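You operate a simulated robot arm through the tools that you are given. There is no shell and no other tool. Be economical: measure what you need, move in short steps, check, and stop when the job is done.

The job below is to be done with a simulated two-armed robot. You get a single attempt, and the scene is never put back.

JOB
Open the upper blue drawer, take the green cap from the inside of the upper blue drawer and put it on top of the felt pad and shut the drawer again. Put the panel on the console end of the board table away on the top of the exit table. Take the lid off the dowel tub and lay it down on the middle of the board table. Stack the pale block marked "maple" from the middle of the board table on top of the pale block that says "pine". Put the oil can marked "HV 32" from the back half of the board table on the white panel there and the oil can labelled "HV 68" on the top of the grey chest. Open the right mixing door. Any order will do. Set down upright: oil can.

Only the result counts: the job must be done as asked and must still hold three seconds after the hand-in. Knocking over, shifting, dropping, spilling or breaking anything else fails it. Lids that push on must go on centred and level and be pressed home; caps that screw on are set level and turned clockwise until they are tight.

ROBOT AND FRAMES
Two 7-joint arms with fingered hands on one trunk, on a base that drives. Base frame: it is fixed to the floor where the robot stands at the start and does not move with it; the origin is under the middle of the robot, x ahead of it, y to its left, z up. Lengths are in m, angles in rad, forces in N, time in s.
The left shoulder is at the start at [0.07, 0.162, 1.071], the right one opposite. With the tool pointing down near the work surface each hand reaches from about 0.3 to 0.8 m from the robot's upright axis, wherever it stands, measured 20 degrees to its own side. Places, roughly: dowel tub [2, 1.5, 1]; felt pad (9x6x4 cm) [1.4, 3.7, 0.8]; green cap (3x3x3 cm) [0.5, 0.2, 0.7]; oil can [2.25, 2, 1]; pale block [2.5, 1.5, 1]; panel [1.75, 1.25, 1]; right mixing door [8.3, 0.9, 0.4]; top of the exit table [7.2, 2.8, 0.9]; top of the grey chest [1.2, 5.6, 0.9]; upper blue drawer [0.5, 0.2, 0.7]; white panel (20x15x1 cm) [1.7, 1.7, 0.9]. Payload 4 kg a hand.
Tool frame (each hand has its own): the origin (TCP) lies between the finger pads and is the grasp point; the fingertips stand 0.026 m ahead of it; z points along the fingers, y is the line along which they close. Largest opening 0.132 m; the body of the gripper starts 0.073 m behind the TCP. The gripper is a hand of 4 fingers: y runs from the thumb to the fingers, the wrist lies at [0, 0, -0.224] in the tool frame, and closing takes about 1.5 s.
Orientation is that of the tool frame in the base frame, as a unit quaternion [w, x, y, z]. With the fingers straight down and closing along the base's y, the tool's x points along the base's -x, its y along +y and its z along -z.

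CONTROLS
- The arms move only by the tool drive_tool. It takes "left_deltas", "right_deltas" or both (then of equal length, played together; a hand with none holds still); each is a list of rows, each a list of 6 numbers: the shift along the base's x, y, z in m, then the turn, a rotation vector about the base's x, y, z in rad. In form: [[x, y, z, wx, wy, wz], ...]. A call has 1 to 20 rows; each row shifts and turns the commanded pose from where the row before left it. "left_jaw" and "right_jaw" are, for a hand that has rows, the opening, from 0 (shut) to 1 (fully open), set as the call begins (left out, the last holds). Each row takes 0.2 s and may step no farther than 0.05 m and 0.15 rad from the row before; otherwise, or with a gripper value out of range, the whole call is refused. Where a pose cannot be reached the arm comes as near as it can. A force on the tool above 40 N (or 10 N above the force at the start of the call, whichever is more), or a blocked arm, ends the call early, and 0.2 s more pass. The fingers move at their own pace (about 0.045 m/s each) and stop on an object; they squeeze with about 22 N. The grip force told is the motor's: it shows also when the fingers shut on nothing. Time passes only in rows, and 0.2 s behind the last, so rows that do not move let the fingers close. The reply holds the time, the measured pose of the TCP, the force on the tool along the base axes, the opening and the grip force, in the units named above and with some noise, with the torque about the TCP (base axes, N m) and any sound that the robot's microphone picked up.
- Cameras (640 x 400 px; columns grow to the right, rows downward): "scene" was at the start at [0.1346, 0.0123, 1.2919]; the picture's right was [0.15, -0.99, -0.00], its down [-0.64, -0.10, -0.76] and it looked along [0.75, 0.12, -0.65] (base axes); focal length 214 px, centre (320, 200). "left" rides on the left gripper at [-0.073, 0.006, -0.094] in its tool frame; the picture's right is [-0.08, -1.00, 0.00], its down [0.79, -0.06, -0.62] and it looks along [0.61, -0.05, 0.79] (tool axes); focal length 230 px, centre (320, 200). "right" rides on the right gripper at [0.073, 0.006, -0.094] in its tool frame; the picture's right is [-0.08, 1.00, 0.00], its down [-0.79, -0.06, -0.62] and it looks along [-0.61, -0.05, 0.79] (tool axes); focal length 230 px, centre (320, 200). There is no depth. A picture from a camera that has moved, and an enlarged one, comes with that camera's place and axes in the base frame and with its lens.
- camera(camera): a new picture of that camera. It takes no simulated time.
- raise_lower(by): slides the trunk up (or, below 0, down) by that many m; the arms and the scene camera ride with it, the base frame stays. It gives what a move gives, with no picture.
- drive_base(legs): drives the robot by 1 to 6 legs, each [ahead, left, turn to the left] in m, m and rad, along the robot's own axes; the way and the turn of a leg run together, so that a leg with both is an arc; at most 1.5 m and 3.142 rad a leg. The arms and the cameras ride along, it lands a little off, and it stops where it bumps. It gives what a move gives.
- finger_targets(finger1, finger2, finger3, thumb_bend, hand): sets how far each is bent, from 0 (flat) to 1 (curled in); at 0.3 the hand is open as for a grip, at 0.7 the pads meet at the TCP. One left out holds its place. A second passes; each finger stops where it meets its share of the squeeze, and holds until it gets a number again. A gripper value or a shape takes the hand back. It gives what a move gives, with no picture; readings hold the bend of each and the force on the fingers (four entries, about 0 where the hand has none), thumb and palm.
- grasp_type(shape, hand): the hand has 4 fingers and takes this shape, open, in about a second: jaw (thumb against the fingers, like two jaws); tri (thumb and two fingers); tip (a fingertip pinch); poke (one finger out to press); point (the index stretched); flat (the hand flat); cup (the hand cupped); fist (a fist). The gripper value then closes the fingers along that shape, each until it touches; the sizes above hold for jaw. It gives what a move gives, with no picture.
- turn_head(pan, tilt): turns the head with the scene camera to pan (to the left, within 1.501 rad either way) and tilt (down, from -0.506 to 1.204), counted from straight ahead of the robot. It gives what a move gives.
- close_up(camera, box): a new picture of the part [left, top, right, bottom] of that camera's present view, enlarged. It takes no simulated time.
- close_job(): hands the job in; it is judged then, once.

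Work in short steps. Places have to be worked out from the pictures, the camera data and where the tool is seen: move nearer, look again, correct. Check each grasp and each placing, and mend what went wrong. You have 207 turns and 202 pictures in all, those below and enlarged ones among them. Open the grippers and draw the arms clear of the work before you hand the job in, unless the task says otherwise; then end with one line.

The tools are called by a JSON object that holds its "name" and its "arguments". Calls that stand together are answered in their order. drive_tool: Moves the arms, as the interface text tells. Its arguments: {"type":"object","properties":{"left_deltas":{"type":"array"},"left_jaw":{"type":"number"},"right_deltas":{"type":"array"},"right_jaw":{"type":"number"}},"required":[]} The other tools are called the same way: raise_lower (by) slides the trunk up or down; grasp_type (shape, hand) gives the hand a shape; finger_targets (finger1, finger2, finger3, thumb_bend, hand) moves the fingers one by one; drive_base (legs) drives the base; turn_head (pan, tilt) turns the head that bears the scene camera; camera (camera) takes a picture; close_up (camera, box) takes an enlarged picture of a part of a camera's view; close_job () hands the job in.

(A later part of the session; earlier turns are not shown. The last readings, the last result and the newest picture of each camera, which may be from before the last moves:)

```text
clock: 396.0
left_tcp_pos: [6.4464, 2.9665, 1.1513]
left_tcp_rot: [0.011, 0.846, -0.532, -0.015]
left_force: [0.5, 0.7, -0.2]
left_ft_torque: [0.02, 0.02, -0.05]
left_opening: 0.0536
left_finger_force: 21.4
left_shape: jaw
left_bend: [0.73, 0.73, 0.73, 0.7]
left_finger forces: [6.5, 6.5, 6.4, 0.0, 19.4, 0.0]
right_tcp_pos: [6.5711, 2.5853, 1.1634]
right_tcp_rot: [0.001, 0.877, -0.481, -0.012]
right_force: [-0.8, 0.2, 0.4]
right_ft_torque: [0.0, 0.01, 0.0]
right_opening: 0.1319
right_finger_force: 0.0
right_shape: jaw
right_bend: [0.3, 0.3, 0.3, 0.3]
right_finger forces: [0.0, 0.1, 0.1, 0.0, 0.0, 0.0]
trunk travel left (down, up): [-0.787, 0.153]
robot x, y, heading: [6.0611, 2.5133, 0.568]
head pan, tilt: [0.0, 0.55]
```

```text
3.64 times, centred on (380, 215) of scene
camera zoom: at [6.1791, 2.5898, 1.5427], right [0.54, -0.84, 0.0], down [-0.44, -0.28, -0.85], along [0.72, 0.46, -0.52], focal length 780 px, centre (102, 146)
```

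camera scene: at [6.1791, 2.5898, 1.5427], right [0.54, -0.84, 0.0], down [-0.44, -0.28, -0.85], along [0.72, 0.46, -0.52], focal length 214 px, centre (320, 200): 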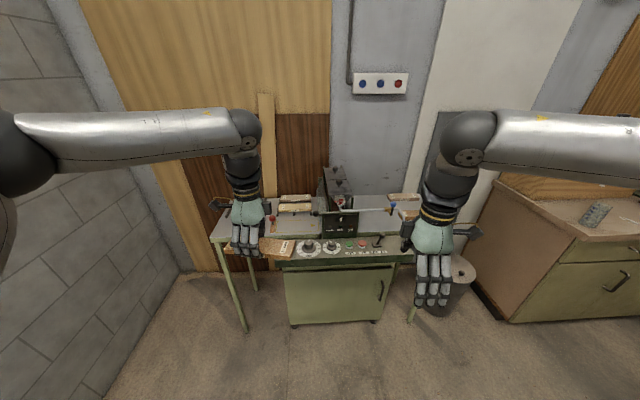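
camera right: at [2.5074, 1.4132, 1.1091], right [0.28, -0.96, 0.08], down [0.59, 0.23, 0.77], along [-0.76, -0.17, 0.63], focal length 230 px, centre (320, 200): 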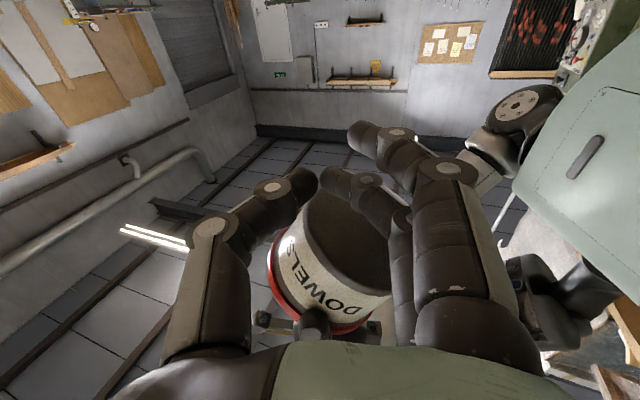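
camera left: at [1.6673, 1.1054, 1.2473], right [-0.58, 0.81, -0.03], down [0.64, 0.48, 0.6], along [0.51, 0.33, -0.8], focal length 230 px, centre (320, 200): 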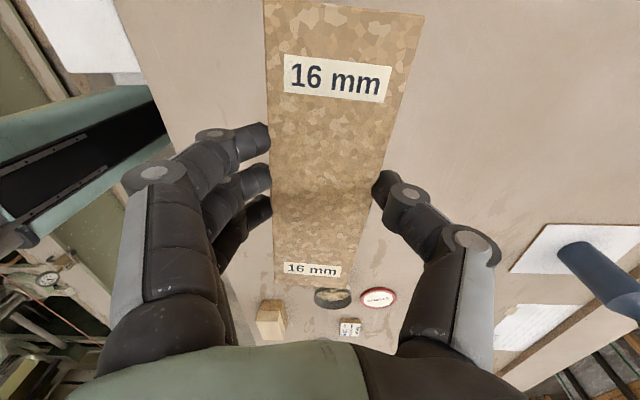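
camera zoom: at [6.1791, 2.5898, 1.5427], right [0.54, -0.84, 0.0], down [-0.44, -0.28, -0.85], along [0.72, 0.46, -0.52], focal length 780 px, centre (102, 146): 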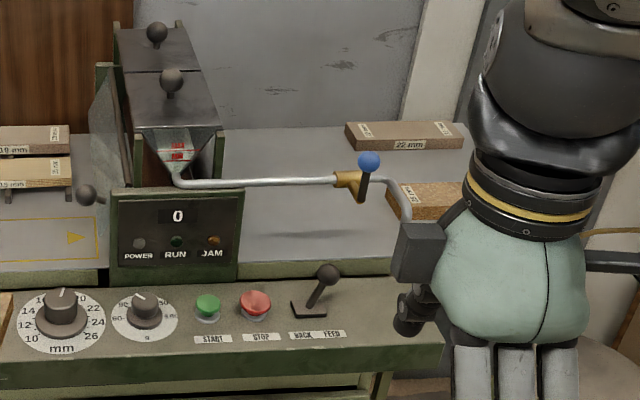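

I retract the right hand and shift right so the left hand faces the exit-table part, stopping short to view.

{"name": "drive_tool", "arguments": {"right_deltas": [[-0.035, -0.03, 0, 0, 0, 0], [-0.035, -0.03, 0, 0, 0, 0], [-0.03, -0.035, 0, 0, 0, 0], [-0.02, -0.04, 0, 0, 0, 0]]}}

{"name": "drive_base", "arguments": {"legs": [[0, -0.58, 0], [0.15, 0, 0.05]]}}

{"name": "turn_head", "arguments": {"pan": 0.25, "tilt": 0.65}}

{"name": "camera", "arguments": {"camera": "scene"}}

```text
clock: 397.0
left_tcp_pos: [6.4455, 2.9632, 1.1531]
left_tcp_rot: [0.011, 0.847, -0.531, -0.016]
left_force: [0.0, -0.6, -0.8]
left_ft_torque: [0.04, -0.01, -0.01]
left_opening: 0.0537
left_finger_force: 22.2
left_shape: jaw
left_bend: [0.73, 0.73, 0.73, 0.7]
left_finger forces: [6.7, 6.5, 6.4, 0.1, 19.5, 0.0]
right_tcp_pos: [6.4793, 2.4469, 1.181]
right_tcp_rot: [0.001, 0.877, -0.48, -0.013]
right_force: [-0.2, 0.1, -0.5]
right_ft_torque: [0.04, 0.0, 0.01]
right_opening: 0.1319
right_finger_force: 0.1
right_shape: jaw
right_bend: [0.3, 0.3, 0.3, 0.3]
right_finger forces: [0.0, 0.0, 0.0, 0.1, 0.1, 0.0]
right hand out of reach, approached as far as the arm can: row 4
trunk travel left (down, up): [-0.787, 0.153]
robot x, y, heading: [6.06, 2.5141, 0.57]
head pan, tilt: [0.0, 0.55]
```

```text
clock: 401.2
left_tcp_pos: [6.8524, 2.5873, 1.1529]
left_tcp_rot: [0.011, 0.864, -0.503, -0.015]
left_force: [-0.9, 0.9, -1.6]
left_ft_torque: [0.01, -0.01, -0.01]
left_opening: 0.0537
left_finger_force: 22.0
left_shape: jaw
left_bend: [0.73, 0.73, 0.73, 0.7]
left_finger forces: [6.6, 6.5, 6.2, 0.1, 19.5, 0.0]
right_tcp_pos: [6.9205, 2.0748, 1.183]
right_tcp_rot: [0.0, 0.893, -0.45, -0.01]
right_force: [0.1, -0.9, 0.1]
right_ft_torque: [-0.01, -0.03, -0.02]
right_opening: 0.1318
right_finger_force: 0.2
right_shape: jaw
right_bend: [0.3, 0.3, 0.3, 0.3]
right_finger forces: [0.1, 0.0, 0.0, 0.0, 0.0, 0.1]
trunk travel left (down, up): [-0.787, 0.153]
robot x, y, heading: [6.5006, 2.1145, 0.639]
head pan, tilt: [0.0, 0.55]
```

```text
clock: 402.0
left_tcp_pos: [6.8539, 2.589, 1.1524]
left_tcp_rot: [0.012, 0.865, -0.502, -0.016]
left_force: [0.6, -0.1, -1.4]
left_ft_torque: [0.01, -0.01, 0.02]
left_opening: 0.0538
left_finger_force: 21.7
left_shape: jaw
left_bend: [0.73, 0.73, 0.73, 0.7]
left_finger forces: [6.6, 6.5, 6.3, 0.0, 19.6, 0.0]
right_tcp_pos: [6.9227, 2.076, 1.1809]
right_tcp_rot: [0.003, 0.893, -0.45, -0.013]
right_force: [0.0, 0.7, -0.8]
right_ft_torque: [-0.02, 0.01, 0.01]
right_opening: 0.1317
right_finger_force: 0.1
right_shape: jaw
right_bend: [0.3, 0.3, 0.3, 0.3]
right_finger forces: [0.1, 0.1, 0.0, 0.1, 0.1, 0.0]
trunk travel left (down, up): [-0.787, 0.153]
robot x, y, heading: [6.4977, 2.1097, 0.639]
head pan, tilt: [0.25, 0.649]
```

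```text
33 pictures are left
camera scene: at [6.5954, 2.2091, 1.5338], right [0.78, -0.63, 0.0], down [-0.38, -0.47, -0.8], along [0.5, 0.62, -0.61], focal length 214 px, centre (320, 200)
```

scene: 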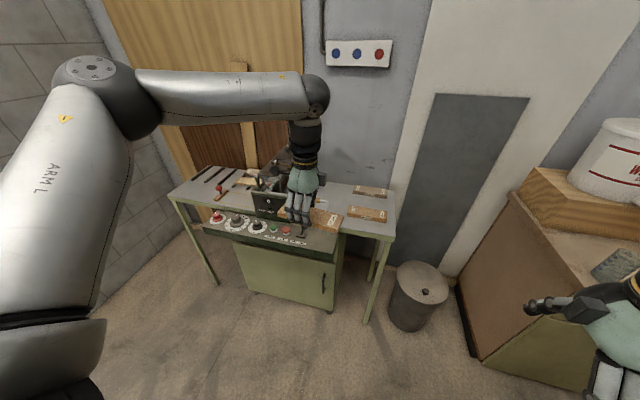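

There is a ~10 cm free strip in front of the panels on the exit table; target ~(7.13,2.573). The held panel is already nearly parallel to it. I advance 0.15 m and move over.

{"name": "drive_base", "arguments": {"legs": [[0.15, 0, 0]]}}

{"name": "drive_tool", "arguments": {"left_deltas": [[0.035, -0.022, 0, 0, 0, 0.045], [0.035, -0.022, 0, 0, 0, 0.045], [0.035, -0.022, 0, 0, 0, 0], [0.03, -0.02, 0, 0, 0, 0], [0, 0, 0, 0, 0, 0]]}}

{"name": "camera", "arguments": {"camera": "scene"}}

{"name": "camera", "arguments": {"camera": "left"}}

```text
clock: 403.4
left_tcp_pos: [6.9693, 2.6742, 1.1551]
left_tcp_rot: [0.01, 0.864, -0.503, -0.015]
left_force: [0.5, -0.6, -1.5]
left_ft_torque: [0.03, 0.0, 0.01]
left_opening: 0.0538
left_finger_force: 21.9
left_shape: jaw
left_bend: [0.73, 0.73, 0.73, 0.7]
left_finger forces: [6.7, 6.5, 6.4, 0.0, 19.6, 0.0]
right_tcp_pos: [7.038, 2.1601, 1.1811]
right_tcp_rot: [0.001, 0.893, -0.451, -0.011]
right_force: [0.0, 0.2, 0.1]
right_ft_torque: [-0.02, -0.01, -0.01]
right_opening: 0.1318
right_finger_force: 0.1
right_shape: jaw
right_bend: [0.3, 0.3, 0.3, 0.3]
right_finger forces: [0.0, 0.0, 0.0, 0.0, 0.1, 0.0]
trunk travel left (down, up): [-0.787, 0.153]
robot x, y, heading: [6.6133, 2.2027, 0.636]
head pan, tilt: [0.25, 0.649]
```

```text
clock: 404.6
left_tcp_pos: [7.1045, 2.587, 1.1536]
left_tcp_rot: [0.013, 0.886, -0.463, -0.013]
left_force: [0.5, -0.2, -1.5]
left_ft_torque: [0.0, 0.0, 0.01]
left_opening: 0.0535
left_finger_force: 22.3
left_shape: jaw
left_bend: [0.73, 0.73, 0.73, 0.7]
left_finger forces: [6.7, 6.6, 6.4, 0.0, 19.5, 0.0]
right_tcp_pos: [7.0396, 2.1623, 1.1812]
right_tcp_rot: [0.001, 0.893, -0.451, -0.01]
right_force: [-0.8, -1.1, 0.0]
right_ft_torque: [-0.03, -0.01, 0.01]
right_opening: 0.1319
right_finger_force: 0.1
right_shape: jaw
right_bend: [0.3, 0.3, 0.3, 0.3]
right_finger forces: [0.1, 0.1, 0.0, 0.0, 0.0, 0.0]
trunk travel left (down, up): [-0.787, 0.153]
robot x, y, heading: [6.6158, 2.1963, 0.642]
head pan, tilt: [0.25, 0.649]
```

```text
32 pictures are left
camera scene: at [6.7115, 2.296, 1.534], right [0.78, -0.63, 0.0], down [-0.38, -0.47, -0.8], along [0.5, 0.62, -0.6], focal length 214 px, centre (320, 200)
```

scene: 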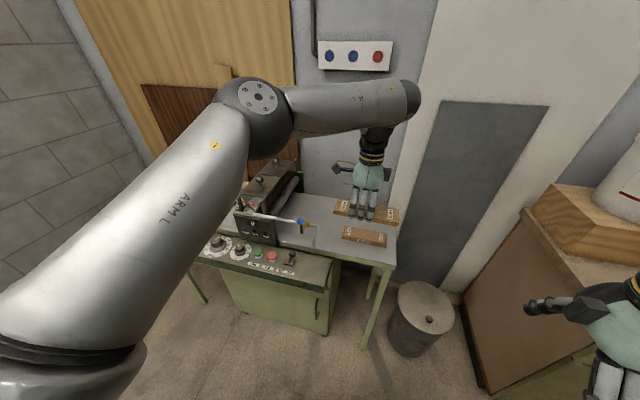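

```text
31 pictures are left
camera left: at [7.0624, 2.6448, 1.247], right [0.77, 0.63, -0.03], down [0.52, -0.6, 0.6], along [0.36, -0.48, -0.8], focal length 230 px, centre (320, 200)
```

left: 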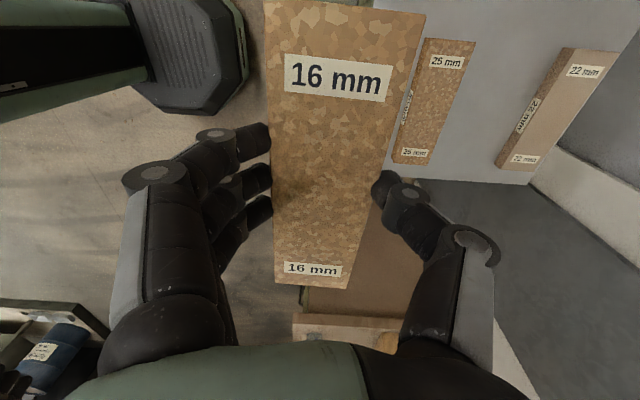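

The 25 mm panel's front edge and table edge leave ~9 cm; I refine the target to (7.169, 2.620) and lower to 1.0 for a check.

{"name": "drive_tool", "arguments": {"left_deltas": [[0.032, 0.016, -0.03, 0, 0, 0], [0.0325, 0.017, -0.04, 0, 0, 0], [0, 0, -0.04, 0, 0, 0], [0, 0, -0.04, 0, 0, 0], [0, 0, 0, 0, 0, 0]]}}

{"name": "camera", "arguments": {"camera": "left"}}

{"name": "close_up", "arguments": {"camera": "scene", "box": [280, 180, 440, 290]}}

```text
refused: row 2 steps farther than a row can; nothing moved
```

```text
30 pictures are left
camera left: at [7.0624, 2.6448, 1.247], right [0.77, 0.63, -0.03], down [0.52, -0.6, 0.6], along [0.36, -0.48, -0.8], focal length 230 px, centre (320, 200)
```

left: 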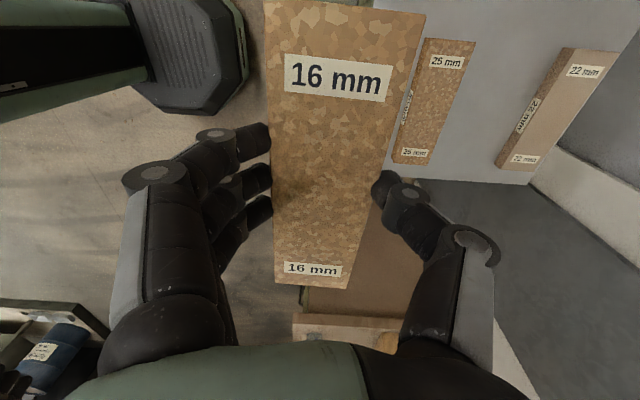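

```text
3.64 times, centred on (360, 235) of scene
camera zoom: at [6.7115, 2.296, 1.534], right [0.78, -0.63, 0.0], down [-0.38, -0.47, -0.8], along [0.5, 0.62, -0.6], focal length 780 px, centre (174, 73)
```

zoom: 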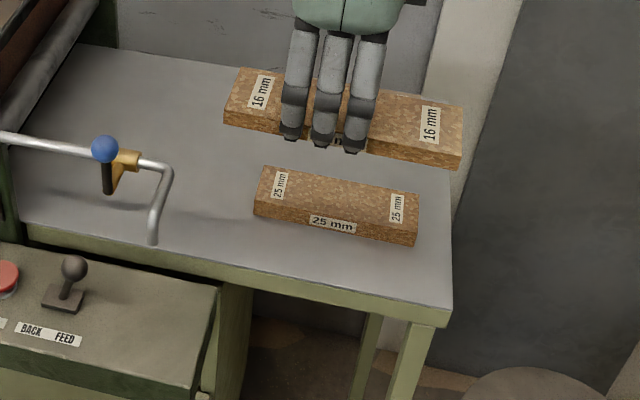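

(Row step too long.) The view shows the strip clearly; target (7.175,2.603). Retry with smaller rows.

{"name": "drive_tool", "arguments": {"left_deltas": [[0.024, 0.006, 0, 0, 0, 0], [0.024, 0.005, 0, 0, 0, 0], [0.0225, 0.005, -0.03, 0, 0, 0], [0, 0, -0.04, 0, 0, 0], [0, 0, -0.04, 0, 0, 0], [0, 0, -0.04, 0, 0, 0], [0, 0, 0, 0, 0, 0]]}}

{"name": "close_up", "arguments": {"camera": "scene", "box": [280, 180, 440, 290]}}

```text
clock: 406.2
left_tcp_pos: [7.1576, 2.5875, 0.9957]
left_tcp_rot: [0.012, 0.886, -0.463, -0.015]
left_force: [-0.8, -1.1, -1.7]
left_ft_torque: [-0.01, 0.02, -0.01]
left_opening: 0.0535
left_finger_force: 22.1
left_shape: jaw
left_bend: [0.73, 0.73, 0.73, 0.7]
left_finger forces: [6.6, 6.5, 6.4, 0.0, 19.5, 0.0]
left hand out of reach, approached as far as the arm can: row 2, 3
right_tcp_pos: [7.0413, 2.1624, 1.1814]
right_tcp_rot: [0.002, 0.893, -0.45, -0.012]
right_force: [0.3, 0.7, -0.7]
right_ft_torque: [0.0, -0.04, 0.0]
right_opening: 0.1321
right_finger_force: 0.1
right_shape: jaw
right_bend: [0.3, 0.3, 0.3, 0.3]
right_finger forces: [0.0, 0.1, 0.0, 0.0, 0.0, 0.0]
trunk travel left (down, up): [-0.787, 0.153]
robot x, y, heading: [6.6164, 2.1966, 0.642]
head pan, tilt: [0.25, 0.649]
```

```text
3.64 times, centred on (360, 235) of scene
camera zoom: at [6.7125, 2.295, 1.534], right [0.78, -0.63, 0.0], down [-0.38, -0.47, -0.8], along [0.5, 0.62, -0.6], focal length 780 px, centre (174, 73)
```

zoom: 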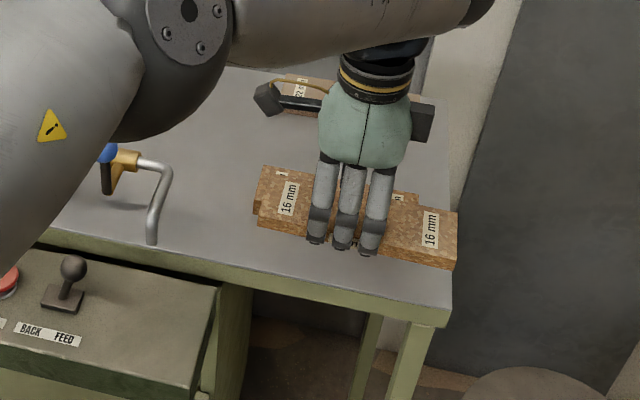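

Needs ~2.6 cm shift in +y. Adjust and lower to just above the surface.

{"name": "drive_tool", "arguments": {"left_deltas": [[0.001, 0.013, 0, 0, 0, 0], [0.001, 0.013, 0, 0, 0, 0], [0, 0, -0.025, 0, 0, 0], [0, 0, -0.015, 0, 0, 0], [0, 0, 0, 0, 0, 0]]}}

{"name": "close_up", "arguments": {"camera": "scene", "box": [280, 180, 440, 290]}}

```text
clock: 407.4
left_tcp_pos: [7.1528, 2.6084, 0.9607]
left_tcp_rot: [0.013, 0.886, -0.463, -0.013]
left_force: [0.3, 0.1, -1.0]
left_ft_torque: [0.02, -0.02, 0.02]
left_opening: 0.0535
left_finger_force: 22.1
left_shape: jaw
left_bend: [0.73, 0.73, 0.73, 0.7]
left_finger forces: [6.6, 6.5, 6.3, 0.1, 19.5, 0.0]
left hand out of reach, approached as far as the arm can: row 3
right_tcp_pos: [7.0399, 2.1618, 1.1808]
right_tcp_rot: [0.002, 0.893, -0.45, -0.012]
right_force: [-0.2, -0.5, 0.0]
right_ft_torque: [0.02, 0.02, -0.02]
right_opening: 0.1317
right_finger_force: 0.1
right_shape: jaw
right_bend: [0.3, 0.3, 0.3, 0.3]
right_finger forces: [0.0, 0.0, 0.1, 0.0, 0.0, 0.0]
trunk travel left (down, up): [-0.787, 0.153]
robot x, y, heading: [6.6198, 2.1973, 0.639]
head pan, tilt: [0.25, 0.649]
```

```text
3.64 times, centred on (360, 235) of scene
camera zoom: at [6.7121, 2.2953, 1.534], right [0.78, -0.63, 0.0], down [-0.38, -0.47, -0.8], along [0.5, 0.62, -0.6], focal length 780 px, centre (174, 73)
```

zoom: 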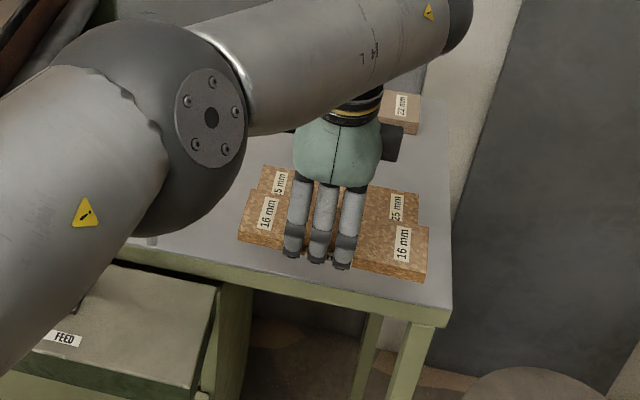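

Fits in the strip with ~1 cm on both sides. Lower gently to contact.

{"name": "drive_tool", "arguments": {"left_deltas": [[0, 0, -0.008, 0, 0, 0], [0, 0, -0.006, 0, 0, 0], [0, 0, -0.004, 0, 0, 0], [0, 0, 0, 0, 0, 0]]}}

```text
clock: 408.4
left_tcp_pos: [7.1514, 2.6032, 0.9412]
left_tcp_rot: [0.012, 0.886, -0.464, -0.014]
left_force: [-0.6, -1.1, -1.4]
left_ft_torque: [0.02, 0.01, 0.01]
left_opening: 0.0538
left_finger_force: 22.2
left_shape: jaw
left_bend: [0.73, 0.73, 0.73, 0.7]
left_finger forces: [6.6, 6.5, 6.3, 0.0, 19.4, 0.1]
left hand out of reach, approached as far as the arm can: row 2
right_tcp_pos: [7.0407, 2.1619, 1.1815]
right_tcp_rot: [0.002, 0.893, -0.45, -0.011]
right_force: [0.3, -0.4, 0.7]
right_ft_torque: [0.01, -0.03, -0.03]
right_opening: 0.1317
right_finger_force: 0.1
right_shape: jaw
right_bend: [0.3, 0.3, 0.3, 0.3]
right_finger forces: [0.0, 0.0, 0.0, 0.1, 0.0, 0.0]
trunk travel left (down, up): [-0.787, 0.153]
robot x, y, heading: [6.6183, 2.2, 0.634]
head pan, tilt: [0.25, 0.649]
```

{"name": "drive_tool", "arguments": {"left_deltas": [[0.004, 0.005, 0, 0, 0, 0], [0, 0, -0.004, 0, 0, 0], [0, 0, -0.004, 0, 0, 0]]}}

{"name": "close_up", "arguments": {"camera": "scene", "box": [320, 220, 420, 280]}}

```text
clock: 409.2
left_tcp_pos: [7.1513, 2.6029, 0.9336]
left_tcp_rot: [0.012, 0.886, -0.463, -0.014]
left_force: [0.2, 0.4, -0.7]
left_ft_torque: [-0.01, -0.01, -0.01]
left_opening: 0.0535
left_finger_force: 22.3
left_shape: jaw
left_bend: [0.73, 0.73, 0.73, 0.7]
left_finger forces: [6.6, 6.6, 6.3, 0.0, 19.4, 0.0]
left hand out of reach, approached as far as the arm can: row 1
right_tcp_pos: [7.041, 2.1617, 1.1821]
right_tcp_rot: [0.002, 0.893, -0.45, -0.011]
right_force: [-0.1, 0.4, 0.2]
right_ft_torque: [0.03, 0.01, 0.0]
right_opening: 0.132
right_finger_force: 0.0
right_shape: jaw
right_bend: [0.3, 0.3, 0.3, 0.3]
right_finger forces: [0.0, 0.0, 0.0, 0.0, 0.0, 0.1]
trunk travel left (down, up): [-0.787, 0.153]
robot x, y, heading: [6.6112, 2.1973, 0.637]
head pan, tilt: [0.25, 0.649]
```

```text
6.40 times, centred on (370, 250) of scene
camera zoom: at [6.7126, 2.2954, 1.5339], right [0.78, -0.63, 0.0], down [-0.38, -0.47, -0.8], along [0.5, 0.62, -0.6], focal length 1373 px, centre (0, -120)
```

zoom: 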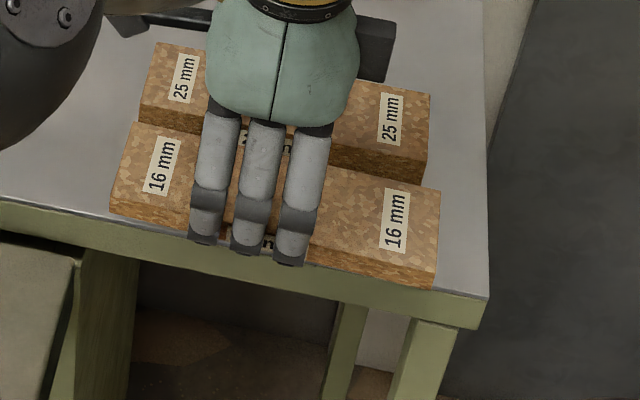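

Front edge is about flush with the table edge; acceptable. Continue to contact.

{"name": "drive_tool", "arguments": {"left_deltas": [[0.001, 0.001, -0.003, 0, 0, 0], [0.001, 0.001, -0.003, 0, 0, 0], [0, 0, -0.003, 0, 0, 0]]}}

```text
clock: 410.0
left_tcp_pos: [7.1504, 2.604, 0.9253]
left_tcp_rot: [0.012, 0.886, -0.464, -0.015]
left_force: [-0.5, -0.5, -0.9]
left_ft_torque: [-0.02, 0.01, 0.0]
left_opening: 0.0534
left_finger_force: 22.6
left_shape: jaw
left_bend: [0.73, 0.73, 0.73, 0.7]
left_finger forces: [6.6, 6.5, 6.4, 0.0, 19.4, 0.0]
left hand out of reach, approached as far as the arm can: row 3
right_tcp_pos: [7.0397, 2.1616, 1.1816]
right_tcp_rot: [0.002, 0.893, -0.449, -0.012]
right_force: [1.4, -0.2, 0.2]
right_ft_torque: [0.0, -0.01, 0.01]
right_opening: 0.1321
right_finger_force: 0.1
right_shape: jaw
right_bend: [0.3, 0.3, 0.3, 0.3]
right_finger forces: [0.0, 0.0, 0.0, 0.0, 0.0, 0.0]
trunk travel left (down, up): [-0.787, 0.153]
robot x, y, heading: [6.6166, 2.1993, 0.638]
head pan, tilt: [0.25, 0.649]
```

Still no contact, so the table is lower and the panel would overhang. I shift the base 1.5 cm forward and check.

{"name": "drive_base", "arguments": {"legs": [[0.016, 0, 0]]}}

{"name": "close_up", "arguments": {"camera": "scene", "box": [320, 220, 420, 280]}}

```text
clock: 410.7
left_tcp_pos: [7.161, 2.6111, 0.9283]
left_tcp_rot: [0.011, 0.885, -0.464, -0.014]
left_force: [-0.7, -0.9, -0.7]
left_ft_torque: [0.07, -0.02, 0.01]
left_opening: 0.0535
left_finger_force: 22.5
left_shape: jaw
left_bend: [0.73, 0.73, 0.73, 0.7]
left_finger forces: [6.5, 6.5, 6.3, 0.0, 19.3, 0.0]
right_tcp_pos: [7.0502, 2.1681, 1.1829]
right_tcp_rot: [0.0, 0.893, -0.45, -0.011]
right_force: [0.5, -0.4, 0.1]
right_ft_torque: [0.03, -0.01, 0.01]
right_opening: 0.132
right_finger_force: 0.0
right_shape: jaw
right_bend: [0.3, 0.3, 0.3, 0.3]
right_finger forces: [0.1, 0.0, 0.0, 0.0, 0.0, 0.1]
trunk travel left (down, up): [-0.787, 0.153]
robot x, y, heading: [6.6286, 2.208, 0.641]
head pan, tilt: [0.25, 0.649]
```

```text
6.40 times, centred on (370, 250) of scene
camera zoom: at [6.7204, 2.3014, 1.5345], right [0.78, -0.63, 0.0], down [-0.38, -0.47, -0.8], along [0.51, 0.62, -0.6], focal length 1373 px, centre (0, -120)
```

zoom: 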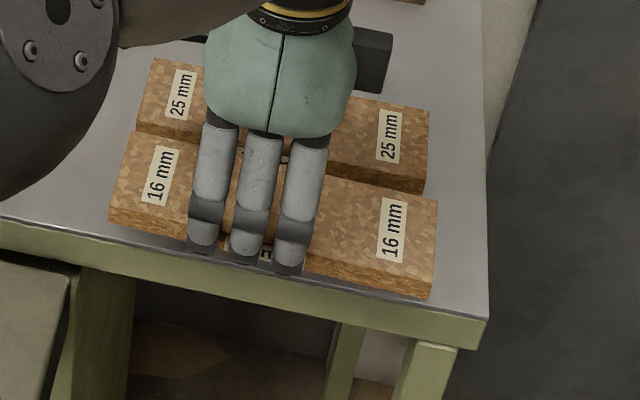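

Now inside the edge. Continue lowering.

{"name": "drive_tool", "arguments": {"left_deltas": [[0, 0, -0.004, 0, 0, 0], [0, 0, -0.003, 0, 0, 0], [0, 0, -0.003, 0, 0, 0]]}}

```text
clock: 411.5
left_tcp_pos: [7.1605, 2.6124, 0.9137]
left_tcp_rot: [0.013, 0.886, -0.463, -0.013]
left_force: [-0.2, 0.1, -0.8]
left_ft_torque: [-0.04, 0.05, -0.01]
left_opening: 0.0536
left_finger_force: 22.3
left_shape: jaw
left_bend: [0.73, 0.73, 0.73, 0.7]
left_finger forces: [6.6, 6.5, 6.3, 0.0, 19.4, 0.0]
right_tcp_pos: [7.053, 2.1713, 1.1809]
right_tcp_rot: [0.001, 0.893, -0.45, -0.012]
right_force: [1.0, 0.2, 0.0]
right_ft_torque: [-0.01, 0.03, 0.01]
right_opening: 0.132
right_finger_force: 0.0
right_shape: jaw
right_bend: [0.3, 0.3, 0.3, 0.3]
right_finger forces: [0.0, 0.1, 0.1, 0.0, 0.0, 0.0]
trunk travel left (down, up): [-0.787, 0.153]
robot x, y, heading: [6.6283, 2.205, 0.639]
head pan, tilt: [0.25, 0.649]
```

{"name": "drive_tool", "arguments": {"left_deltas": [[0.001, 0.001, -0.004, 0, 0, 0], [0.001, 0.001, -0.004, 0, 0, 0], [0, 0, -0.003, 0, 0, 0]]}}

{"name": "close_up", "arguments": {"camera": "scene", "box": [320, 220, 420, 280]}}

```text
clock: 412.3
left_tcp_pos: [7.1608, 2.6101, 0.9056]
left_tcp_rot: [0.011, 0.886, -0.463, -0.014]
left_force: [0.3, 0.4, -0.7]
left_ft_torque: [0.07, 0.0, -0.01]
left_opening: 0.0534
left_finger_force: 22.0
left_shape: jaw
left_bend: [0.73, 0.73, 0.73, 0.7]
left_finger forces: [6.7, 6.6, 6.3, 0.1, 19.4, 0.0]
left hand out of reach, approached as far as the arm can: row 1
right_tcp_pos: [7.0521, 2.171, 1.1806]
right_tcp_rot: [0.002, 0.893, -0.45, -0.011]
right_force: [-0.3, 0.2, -0.4]
right_ft_torque: [-0.02, 0.0, -0.01]
right_opening: 0.132
right_finger_force: 0.1
right_shape: jaw
right_bend: [0.3, 0.3, 0.3, 0.3]
right_finger forces: [0.0, 0.0, 0.0, 0.0, 0.0, 0.0]
trunk travel left (down, up): [-0.787, 0.153]
robot x, y, heading: [6.6295, 2.2075, 0.633]
head pan, tilt: [0.25, 0.649]
```

```text
6.40 times, centred on (370, 250) of scene
camera zoom: at [6.7247, 2.3045, 1.5339], right [0.78, -0.63, 0.0], down [-0.38, -0.47, -0.8], along [0.5, 0.62, -0.6], focal length 1373 px, centre (0, -120)
```

zoom: 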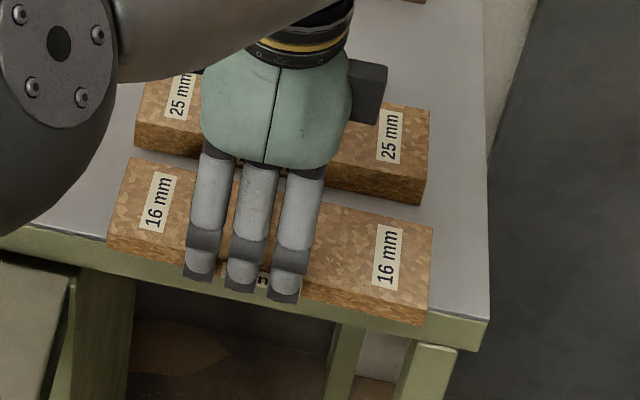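

Panel slightly overhangs; I shift forward ~9 mm (leaving room for the thumb behind it).

{"name": "drive_base", "arguments": {"legs": [[0.011, 0, 0]]}}

{"name": "drive_tool", "arguments": {"left_deltas": [[0, 0, -0.003, 0, 0, 0], [0, 0, -0.003, 0, 0, 0], [0, 0, -0.003, 0, 0, 0]]}}

{"name": "close_up", "arguments": {"camera": "scene", "box": [320, 220, 420, 280]}}

```text
clock: 413.1
left_tcp_pos: [7.1652, 2.6147, 0.9082]
left_tcp_rot: [0.011, 0.886, -0.463, -0.013]
left_force: [0.5, -0.1, -1.1]
left_ft_torque: [0.04, 0.01, -0.02]
left_opening: 0.0538
left_finger_force: 22.3
left_shape: jaw
left_bend: [0.73, 0.73, 0.73, 0.7]
left_finger forces: [6.6, 6.5, 6.3, 0.1, 19.5, 0.0]
right_tcp_pos: [7.0573, 2.1759, 1.1823]
right_tcp_rot: [0.001, 0.893, -0.45, -0.012]
right_force: [-0.3, 1.3, -0.4]
right_ft_torque: [0.01, -0.05, 0.0]
right_opening: 0.1318
right_finger_force: 0.1
right_shape: jaw
right_bend: [0.3, 0.3, 0.3, 0.3]
right_finger forces: [0.0, 0.0, 0.0, 0.0, 0.0, 0.0]
trunk travel left (down, up): [-0.787, 0.153]
robot x, y, heading: [6.6378, 2.212, 0.636]
head pan, tilt: [0.25, 0.649]
```

```text
clock: 413.9
left_tcp_pos: [7.1663, 2.6148, 0.8973]
left_tcp_rot: [0.012, 0.886, -0.464, -0.013]
left_force: [-0.4, -0.4, -1.1]
left_ft_torque: [0.0, -0.01, 0.0]
left_opening: 0.0534
left_finger_force: 22.3
left_shape: jaw
left_bend: [0.73, 0.73, 0.73, 0.7]
left_finger forces: [6.6, 6.5, 6.3, 0.0, 19.4, 0.0]
right_tcp_pos: [7.0616, 2.1764, 1.1811]
right_tcp_rot: [0.002, 0.893, -0.45, -0.012]
right_force: [0.3, 0.7, -0.5]
right_ft_torque: [-0.02, -0.02, -0.02]
right_opening: 0.1318
right_finger_force: 0.0
right_shape: jaw
right_bend: [0.3, 0.3, 0.3, 0.3]
right_finger forces: [0.0, 0.1, 0.0, 0.0, 0.1, 0.0]
trunk travel left (down, up): [-0.787, 0.153]
robot x, y, heading: [6.64, 2.2188, 0.634]
head pan, tilt: [0.25, 0.649]
```

```text
6.40 times, centred on (370, 250) of scene
camera zoom: at [6.7342, 2.3112, 1.5339], right [0.77, -0.63, 0.0], down [-0.38, -0.47, -0.8], along [0.5, 0.62, -0.61], focal length 1373 px, centre (0, -120)
```

zoom: 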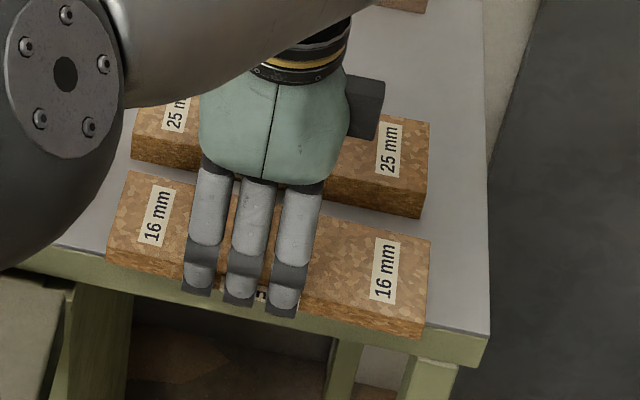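

{"name": "drive_tool", "arguments": {"left_deltas": [[0, 0, -0.004, 0, 0, 0], [0, 0, -0.004, 0, 0, 0], [0, 0, -0.004, 0, 0, 0]]}}

```text
clock: 414.7
left_tcp_pos: [7.166, 2.6144, 0.8894]
left_tcp_rot: [0.012, 0.886, -0.463, -0.013]
left_force: [0.4, 0.8, 1.4]
left_ft_torque: [-0.01, -0.04, -0.04]
left_opening: 0.0536
left_finger_force: 22.3
left_shape: jaw
left_bend: [0.73, 0.73, 0.73, 0.7]
left_finger forces: [6.5, 6.5, 6.4, 0.0, 20.5, 0.1]
left hand out of reach, approached as far as the arm can: row 2
right_tcp_pos: [7.0615, 2.1765, 1.1819]
right_tcp_rot: [0.002, 0.893, -0.45, -0.011]
right_force: [0.6, 0.4, -1.1]
right_ft_torque: [-0.01, -0.01, -0.02]
right_opening: 0.1319
right_finger_force: 0.0
right_shape: jaw
right_bend: [0.3, 0.3, 0.3, 0.3]
right_finger forces: [0.1, 0.1, 0.1, 0.0, 0.1, 0.0]
trunk travel left (down, up): [-0.787, 0.153]
robot x, y, heading: [6.6397, 2.2137, 0.636]
head pan, tilt: [0.25, 0.649]
```

Contact begins. Check the overhang.

{"name": "close_up", "arguments": {"camera": "scene", "box": [320, 220, 420, 290]}}

```text
5.71 times, centred on (370, 255) of scene
camera zoom: at [6.7333, 2.3106, 1.534], right [0.77, -0.63, 0.0], down [-0.38, -0.47, -0.8], along [0.5, 0.62, -0.6], focal length 1226 px, centre (34, -114)
```

zoom: 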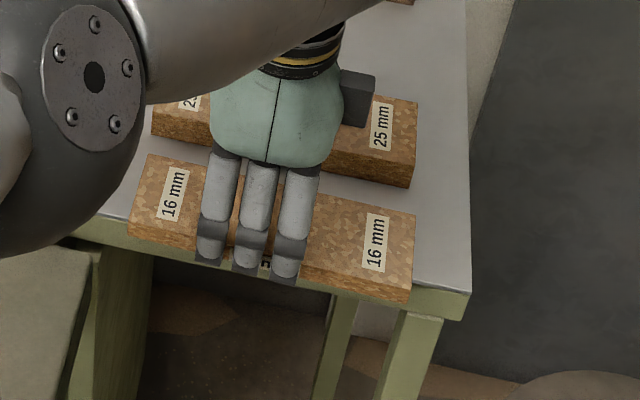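

Overhang ≈2 cm. I lift slightly, move forward 1.9 cm, and set down again.

{"name": "drive_tool", "arguments": {"left_deltas": [[0, 0, 0.006, 0, 0, 0]]}}

{"name": "drive_base", "arguments": {"legs": [[0.021, 0, 0]]}}

{"name": "close_up", "arguments": {"camera": "scene", "box": [320, 220, 420, 290]}}

```text
clock: 415.1
left_tcp_pos: [7.1667, 2.6146, 0.8965]
left_tcp_rot: [0.013, 0.886, -0.464, -0.014]
left_force: [-0.2, 0.1, -1.3]
left_ft_torque: [0.01, 0.01, 0.03]
left_opening: 0.0536
left_finger_force: 22.1
left_shape: jaw
left_bend: [0.73, 0.73, 0.73, 0.7]
left_finger forces: [6.6, 6.6, 6.5, 0.0, 19.9, 0.0]
right_tcp_pos: [7.0613, 2.1776, 1.1809]
right_tcp_rot: [0.001, 0.893, -0.45, -0.012]
right_force: [0.4, 0.0, -0.4]
right_ft_torque: [0.01, -0.03, 0.0]
right_opening: 0.1318
right_finger_force: 0.0
right_shape: jaw
right_bend: [0.3, 0.3, 0.3, 0.3]
right_finger forces: [0.0, 0.0, 0.0, 0.1, 0.0, 0.0]
trunk travel left (down, up): [-0.787, 0.153]
robot x, y, heading: [6.6368, 2.2154, 0.639]
head pan, tilt: [0.25, 0.649]
```

```text
clock: 415.9
left_tcp_pos: [7.1806, 2.6258, 0.8987]
left_tcp_rot: [0.011, 0.886, -0.464, -0.013]
left_force: [-0.5, -0.7, 0.2]
left_ft_torque: [0.06, -0.06, -0.01]
left_opening: 0.0533
left_finger_force: 22.4
left_shape: jaw
left_bend: [0.73, 0.73, 0.73, 0.7]
left_finger forces: [7.0, 7.1, 6.9, 0.1, 20.7, 0.0]
right_tcp_pos: [7.0754, 2.1868, 1.1836]
right_tcp_rot: [0.0, 0.893, -0.45, -0.009]
right_force: [-0.5, -0.2, 0.3]
right_ft_torque: [0.04, 0.0, -0.03]
right_opening: 0.1318
right_finger_force: 0.0
right_shape: jaw
right_bend: [0.3, 0.3, 0.3, 0.3]
right_finger forces: [0.0, 0.0, 0.1, 0.0, 0.0, 0.1]
trunk travel left (down, up): [-0.787, 0.153]
robot x, y, heading: [6.6536, 2.2261, 0.638]
head pan, tilt: [0.25, 0.649]
```

```text
5.71 times, centred on (370, 255) of scene
camera zoom: at [6.7453, 2.3197, 1.5346], right [0.77, -0.63, 0.0], down [-0.38, -0.47, -0.8], along [0.51, 0.62, -0.6], focal length 1226 px, centre (34, -114)
```

zoom: 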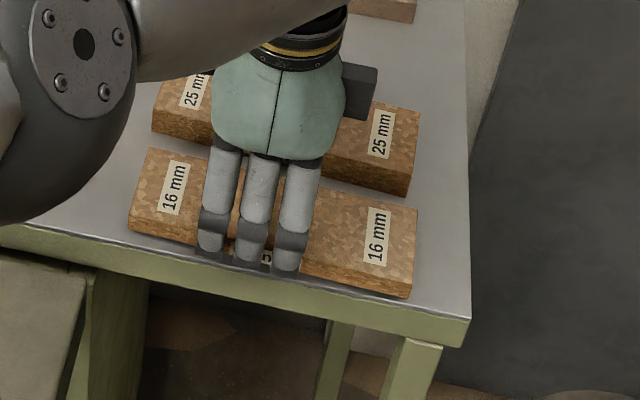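

Nearly flush; one more centimetre forward, then set down.

{"name": "drive_base", "arguments": {"legs": [[0.011, 0, 0]]}}

{"name": "drive_tool", "arguments": {"left_deltas": [[0, 0, -0.004, 0, 0, 0], [0, 0, -0.003, 0, 0, 0], [0, 0, -0.003, 0, 0, 0]]}}

```text
clock: 416.6
left_tcp_pos: [7.19, 2.6317, 0.8969]
left_tcp_rot: [0.011, 0.886, -0.464, -0.013]
left_force: [-1.4, 0.7, -0.9]
left_ft_torque: [-0.01, -0.02, 0.06]
left_opening: 0.0531
left_finger_force: 22.1
left_shape: jaw
left_bend: [0.73, 0.73, 0.73, 0.7]
left_finger forces: [6.9, 6.9, 6.8, 0.1, 20.6, 0.1]
right_tcp_pos: [7.0836, 2.1948, 1.1821]
right_tcp_rot: [0.001, 0.893, -0.45, -0.011]
right_force: [-0.4, -0.3, 0.0]
right_ft_torque: [0.01, -0.01, 0.01]
right_opening: 0.1321
right_finger_force: 0.0
right_shape: jaw
right_bend: [0.3, 0.3, 0.3, 0.3]
right_finger forces: [0.1, 0.0, 0.0, 0.1, 0.0, 0.0]
trunk travel left (down, up): [-0.787, 0.153]
robot x, y, heading: [6.6619, 2.2324, 0.635]
head pan, tilt: [0.25, 0.649]
```

```text
clock: 417.4
left_tcp_pos: [7.191, 2.6328, 0.8888]
left_tcp_rot: [0.008, 0.886, -0.463, -0.013]
left_force: [0.3, 0.8, 13.6]
left_ft_torque: [0.04, 0.04, -0.04]
left_opening: 0.0534
left_finger_force: 22.2
left_shape: jaw
left_bend: [0.74, 0.74, 0.74, 0.7]
left_finger forces: [7.7, 7.6, 7.5, 0.0, 23.5, 0.0]
right_tcp_pos: [7.086, 2.1945, 1.1823]
right_tcp_rot: [0.0, 0.893, -0.45, -0.011]
right_force: [1.3, -1.5, 0.3]
right_ft_torque: [-0.02, 0.01, 0.01]
right_opening: 0.132
right_finger_force: 0.1
right_shape: jaw
right_bend: [0.3, 0.3, 0.3, 0.3]
right_finger forces: [0.1, 0.1, 0.0, 0.0, 0.0, 0.0]
trunk travel left (down, up): [-0.787, 0.153]
robot x, y, heading: [6.662, 2.233, 0.638]
head pan, tilt: [0.25, 0.649]
```

Contact at 13.6 N. I relieve a little, open slightly (0.55) and lift away.

{"name": "drive_tool", "arguments": {"left_deltas": [[0, 0, 0.002, 0, 0, 0], [0, 0, 0, 0, 0, 0], [0, 0, 0, 0, 0, 0], [0, 0, 0, 0, 0, 0]], "left_jaw": 0.53}}

{"name": "drive_tool", "arguments": {"left_deltas": [[0, 0, 0.02, 0, 0, 0], [0, 0, 0.03, 0, 0, 0], [0, 0, 0.045, 0, 0, 0], [0, 0, 0.045, 0, 0, 0], [0, 0, 0.045, 0, 0, 0]]}}

{"name": "close_up", "arguments": {"camera": "scene", "box": [290, 190, 450, 300]}}

```text
clock: 418.4
left_tcp_pos: [7.1893, 2.6323, 0.8877]
left_tcp_rot: [0.014, 0.886, -0.464, -0.013]
left_force: [-0.4, -1.3, 3.5]
left_ft_torque: [0.08, -0.12, 0.0]
left_opening: 0.067
left_finger_force: 0.1
left_shape: jaw
left_bend: [0.72, 0.72, 0.72, 0.7]
left_finger forces: [0.0, 0.0, 0.0, 0.0, 3.5, 0.0]
right_tcp_pos: [7.0861, 2.1957, 1.1815]
right_tcp_rot: [0.001, 0.893, -0.45, -0.012]
right_force: [0.8, -0.1, 0.0]
right_ft_torque: [0.04, -0.05, 0.03]
right_opening: 0.132
right_finger_force: 0.1
right_shape: jaw
right_bend: [0.3, 0.3, 0.3, 0.3]
right_finger forces: [0.0, 0.1, 0.0, 0.0, 0.0, 0.0]
trunk travel left (down, up): [-0.787, 0.153]
robot x, y, heading: [6.6627, 2.2344, 0.636]
head pan, tilt: [0.25, 0.649]
```

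```text
clock: 419.6
left_tcp_pos: [7.1912, 2.6295, 1.0754]
left_tcp_rot: [0.012, 0.885, -0.465, -0.014]
left_force: [-0.1, 0.6, -0.1]
left_ft_torque: [-0.01, 0.0, -0.03]
left_opening: 0.0692
left_finger_force: 0.1
left_shape: jaw
left_bend: [0.72, 0.72, 0.72, 0.7]
left_finger forces: [0.0, 0.1, 0.0, 0.1, 0.0, 0.0]
right_tcp_pos: [7.0853, 2.1963, 1.1824]
right_tcp_rot: [0.001, 0.893, -0.449, -0.011]
right_force: [-0.4, 0.0, -0.5]
right_ft_torque: [0.0, 0.01, -0.01]
right_opening: 0.1318
right_finger_force: 0.0
right_shape: jaw
right_bend: [0.3, 0.3, 0.3, 0.3]
right_finger forces: [0.0, 0.0, 0.0, 0.0, 0.1, 0.0]
trunk travel left (down, up): [-0.787, 0.153]
robot x, y, heading: [6.6646, 2.2335, 0.64]
head pan, tilt: [0.25, 0.649]
```

```text
3.64 times, centred on (370, 245) of scene
camera zoom: at [6.7579, 2.3284, 1.534], right [0.77, -0.63, 0.0], down [-0.38, -0.47, -0.8], along [0.5, 0.62, -0.6], focal length 780 px, centre (138, 36)
```

zoom: 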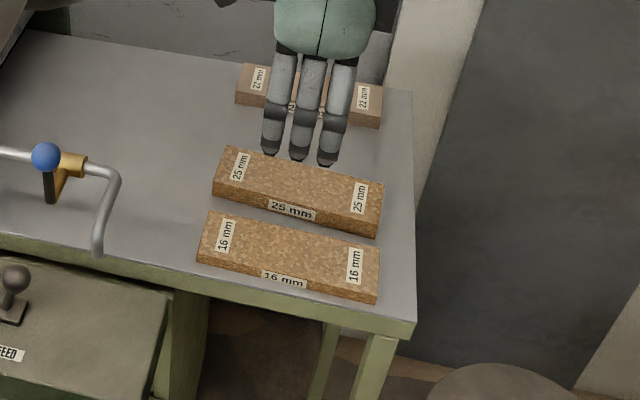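

The panel rests fully on the exit table. Now to the mixing cabinet: back off and drive in front of its right door.

{"name": "drive_base", "arguments": {"legs": [[-0.35, 0, 0], [-0.15, -0.8, 0], [0, -0.8, 0]]}}

{"name": "turn_head", "arguments": {"pan": 0.0, "tilt": 0.6}}

{"name": "camera", "arguments": {"camera": "scene"}}

```text
clock: 429.9
left_tcp_pos: [7.7646, 1.0278, 1.0742]
left_tcp_rot: [0.013, 0.886, -0.463, -0.013]
left_force: [0.1, -0.3, -0.3]
left_ft_torque: [0.02, 0.01, 0.0]
left_opening: 0.0693
left_finger_force: 0.1
left_shape: jaw
left_bend: [0.72, 0.72, 0.72, 0.7]
left_finger forces: [0.0, 0.0, 0.0, 0.0, 0.1, 0.0]
right_tcp_pos: [7.6608, 0.594, 1.1816]
right_tcp_rot: [0.001, 0.893, -0.45, -0.011]
right_force: [-0.6, 0.2, 1.0]
right_ft_torque: [0.01, -0.02, -0.04]
right_opening: 0.132
right_finger_force: 0.2
right_shape: jaw
right_bend: [0.3, 0.3, 0.3, 0.3]
right_finger forces: [0.0, 0.0, 0.0, 0.0, 0.0, 0.0]
trunk travel left (down, up): [-0.787, 0.153]
robot x, y, heading: [7.2348, 0.6313, 0.636]
head pan, tilt: [0.25, 0.649]
```

```text
clock: 430.7
left_tcp_pos: [7.7664, 1.0268, 1.0744]
left_tcp_rot: [0.012, 0.886, -0.463, -0.014]
left_force: [-0.6, 0.3, 0.4]
left_ft_torque: [0.02, -0.03, -0.03]
left_opening: 0.0691
left_finger_force: 0.0
left_shape: jaw
left_bend: [0.72, 0.72, 0.72, 0.7]
left_finger forces: [0.0, 0.1, 0.0, 0.1, 0.0, 0.0]
right_tcp_pos: [7.6602, 0.5936, 1.1814]
right_tcp_rot: [0.001, 0.893, -0.45, -0.011]
right_force: [0.5, 0.0, 0.7]
right_ft_torque: [-0.01, 0.01, 0.03]
right_opening: 0.1322
right_finger_force: 0.1
right_shape: jaw
right_bend: [0.3, 0.3, 0.3, 0.3]
right_finger forces: [0.0, 0.0, 0.1, 0.0, 0.1, 0.0]
trunk travel left (down, up): [-0.787, 0.153]
robot x, y, heading: [7.2348, 0.6293, 0.636]
head pan, tilt: [0.0, 0.6]
```

```text
19 pictures are left
camera scene: at [7.3491, 0.7124, 1.5382], right [0.6, -0.8, 0.0], down [-0.45, -0.34, -0.82], along [0.66, 0.49, -0.57], focal length 214 px, centre (320, 200)
```

scene: 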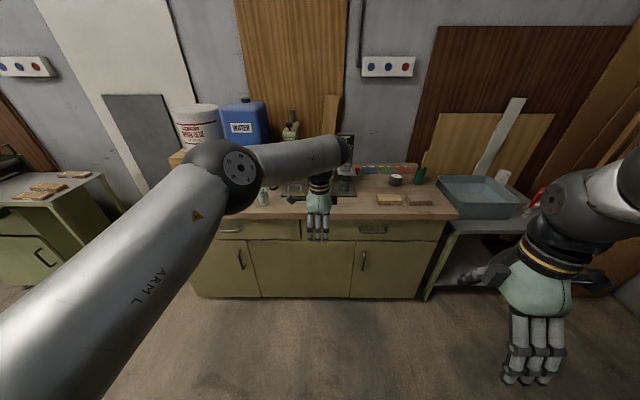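

The right mixing door has a vertical handle at ~(8.23,1.03,0.46), hinged on its right. I pitch the right hand forward and retract the left, then lower the trunk.

{"name": "drive_tool", "arguments": {"right_deltas": [[0.009, 0.018, 0, 0.085, -0.115, 0], [0.009, 0.018, 0, 0.085, -0.115, 0], [0.009, 0.018, 0, 0.085, -0.115, 0], [0.009, 0.018, 0, 0.085, -0.115, 0], [0.009, 0.018, 0, 0.085, -0.115, 0], [0.009, 0.018, 0, 0.085, -0.115, 0], [0.009, 0.018, 0, 0.085, -0.115, 0], [0.009, 0.018, 0, 0.085, -0.115, 0], [0.009, 0.018, 0, 0.085, -0.115, 0], [0.009, 0.018, 0, 0.085, -0.115, 0], [0.009, 0.018, 0, 0.085, -0.115, 0]], "left_deltas": [[-0.038, -0.028, 0, 0, 0, 0], [-0.038, -0.028, 0, 0, 0, 0], [-0.038, -0.028, 0, 0, 0, 0], [-0.038, -0.028, 0, 0, 0, 0], [-0.038, -0.028, 0, 0, 0, 0], [-0.038, -0.028, 0, 0, 0, 0], [0, 0, 0, 0, 0, 0], [0, 0, 0, 0, 0, 0], [0, 0, 0, 0, 0, 0], [0, 0, 0, 0, 0, 0], [0, 0, 0, 0, 0, 0]]}}

{"name": "raise_lower", "arguments": {"by": -0.4}}

{"name": "raise_lower", "arguments": {"by": -0.25}}

{"name": "camera", "arguments": {"camera": "right"}}

```text
clock: 433.3
left_tcp_pos: [7.5466, 0.8709, 1.0797]
left_tcp_rot: [0.014, 0.897, -0.443, -0.008]
left_force: [0.3, 0.1, -0.7]
left_ft_torque: [-0.01, -0.01, 0.0]
left_opening: 0.0693
left_finger_force: 0.0
left_shape: jaw
left_bend: [0.72, 0.72, 0.72, 0.7]
left_finger forces: [0.0, 0.0, 0.0, 0.1, 0.0, 0.0]
right_tcp_pos: [7.7606, 0.9053, 1.2781]
right_tcp_rot: [0.635, -0.618, 0.358, -0.293]
right_force: [-0.7, -0.7, 0.0]
right_ft_torque: [0.0, 0.02, -0.01]
right_opening: 0.132
right_finger_force: 0.0
right_shape: jaw
right_bend: [0.3, 0.3, 0.3, 0.3]
right_finger forces: [0.1, 0.0, 0.1, 0.0, 0.0, 0.1]
right hand out of reach, approached as far as the arm can: row 1, 2, 3, 4, 5, 6, 7, 11
trunk travel left (down, up): [-0.787, 0.153]
robot x, y, heading: [7.2359, 0.6337, 0.633]
head pan, tilt: [0.0, 0.6]
stopped in row 11 (right hand): the arm was blocked; the commanded pose is now the measured one
```

```text
clock: 437.1
left_tcp_pos: [7.5451, 0.8697, 0.6791]
left_tcp_rot: [0.012, 0.896, -0.444, -0.009]
left_force: [0.4, 0.1, -0.7]
left_ft_torque: [0.0, 0.0, -0.03]
left_opening: 0.069
left_finger_force: 0.1
left_shape: jaw
left_bend: [0.72, 0.72, 0.72, 0.7]
left_finger forces: [0.0, 0.0, 0.0, 0.0, 0.0, 0.0]
right_tcp_pos: [7.7589, 0.905, 0.8782]
right_tcp_rot: [0.636, -0.618, 0.357, -0.293]
right_force: [0.2, 0.2, -0.2]
right_ft_torque: [0.02, 0.03, 0.0]
right_opening: 0.1321
right_finger_force: 0.1
right_shape: jaw
right_bend: [0.3, 0.3, 0.3, 0.3]
right_finger forces: [0.1, 0.0, 0.0, 0.1, 0.0, 0.1]
trunk travel left (down, up): [-0.387, 0.553]
robot x, y, heading: [7.2335, 0.6292, 0.634]
head pan, tilt: [0.0, 0.6]
```

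```text
clock: 439.7
left_tcp_pos: [7.5444, 0.8701, 0.4288]
left_tcp_rot: [0.013, 0.896, -0.444, -0.009]
left_force: [-0.5, 0.2, -1.3]
left_ft_torque: [0.02, 0.01, 0.0]
left_opening: 0.0694
left_finger_force: 0.1
left_shape: jaw
left_bend: [0.72, 0.72, 0.72, 0.7]
left_finger forces: [0.1, 0.0, 0.0, 0.0, 0.0, 0.0]
right_tcp_pos: [7.7591, 0.9058, 0.6286]
right_tcp_rot: [0.636, -0.618, 0.357, -0.294]
right_force: [0.3, -0.6, 0.8]
right_ft_torque: [-0.01, 0.0, 0.02]
right_opening: 0.1319
right_finger_force: 0.0
right_shape: jaw
right_bend: [0.3, 0.3, 0.3, 0.3]
right_finger forces: [0.0, 0.0, 0.0, 0.0, 0.0, 0.0]
trunk travel left (down, up): [-0.137, 0.803]
robot x, y, heading: [7.236, 0.6315, 0.638]
head pan, tilt: [0.0, 0.6]
```

```text
18 pictures are left
camera right: at [7.7242, 0.7929, 0.6184], right [-0.11, 0.13, -0.99], down [-0.95, 0.28, 0.14], along [0.29, 0.95, 0.09], focal length 230 px, centre (320, 200)
```

right: 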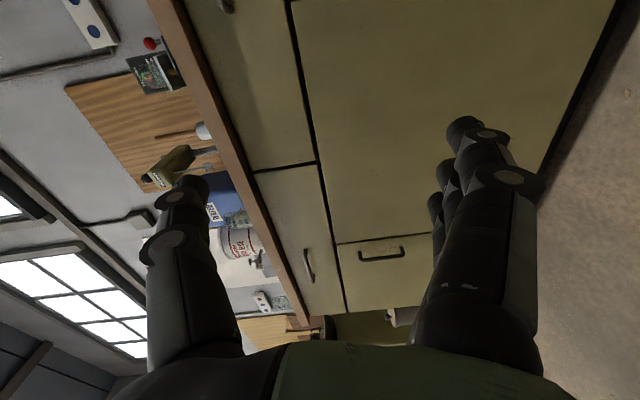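

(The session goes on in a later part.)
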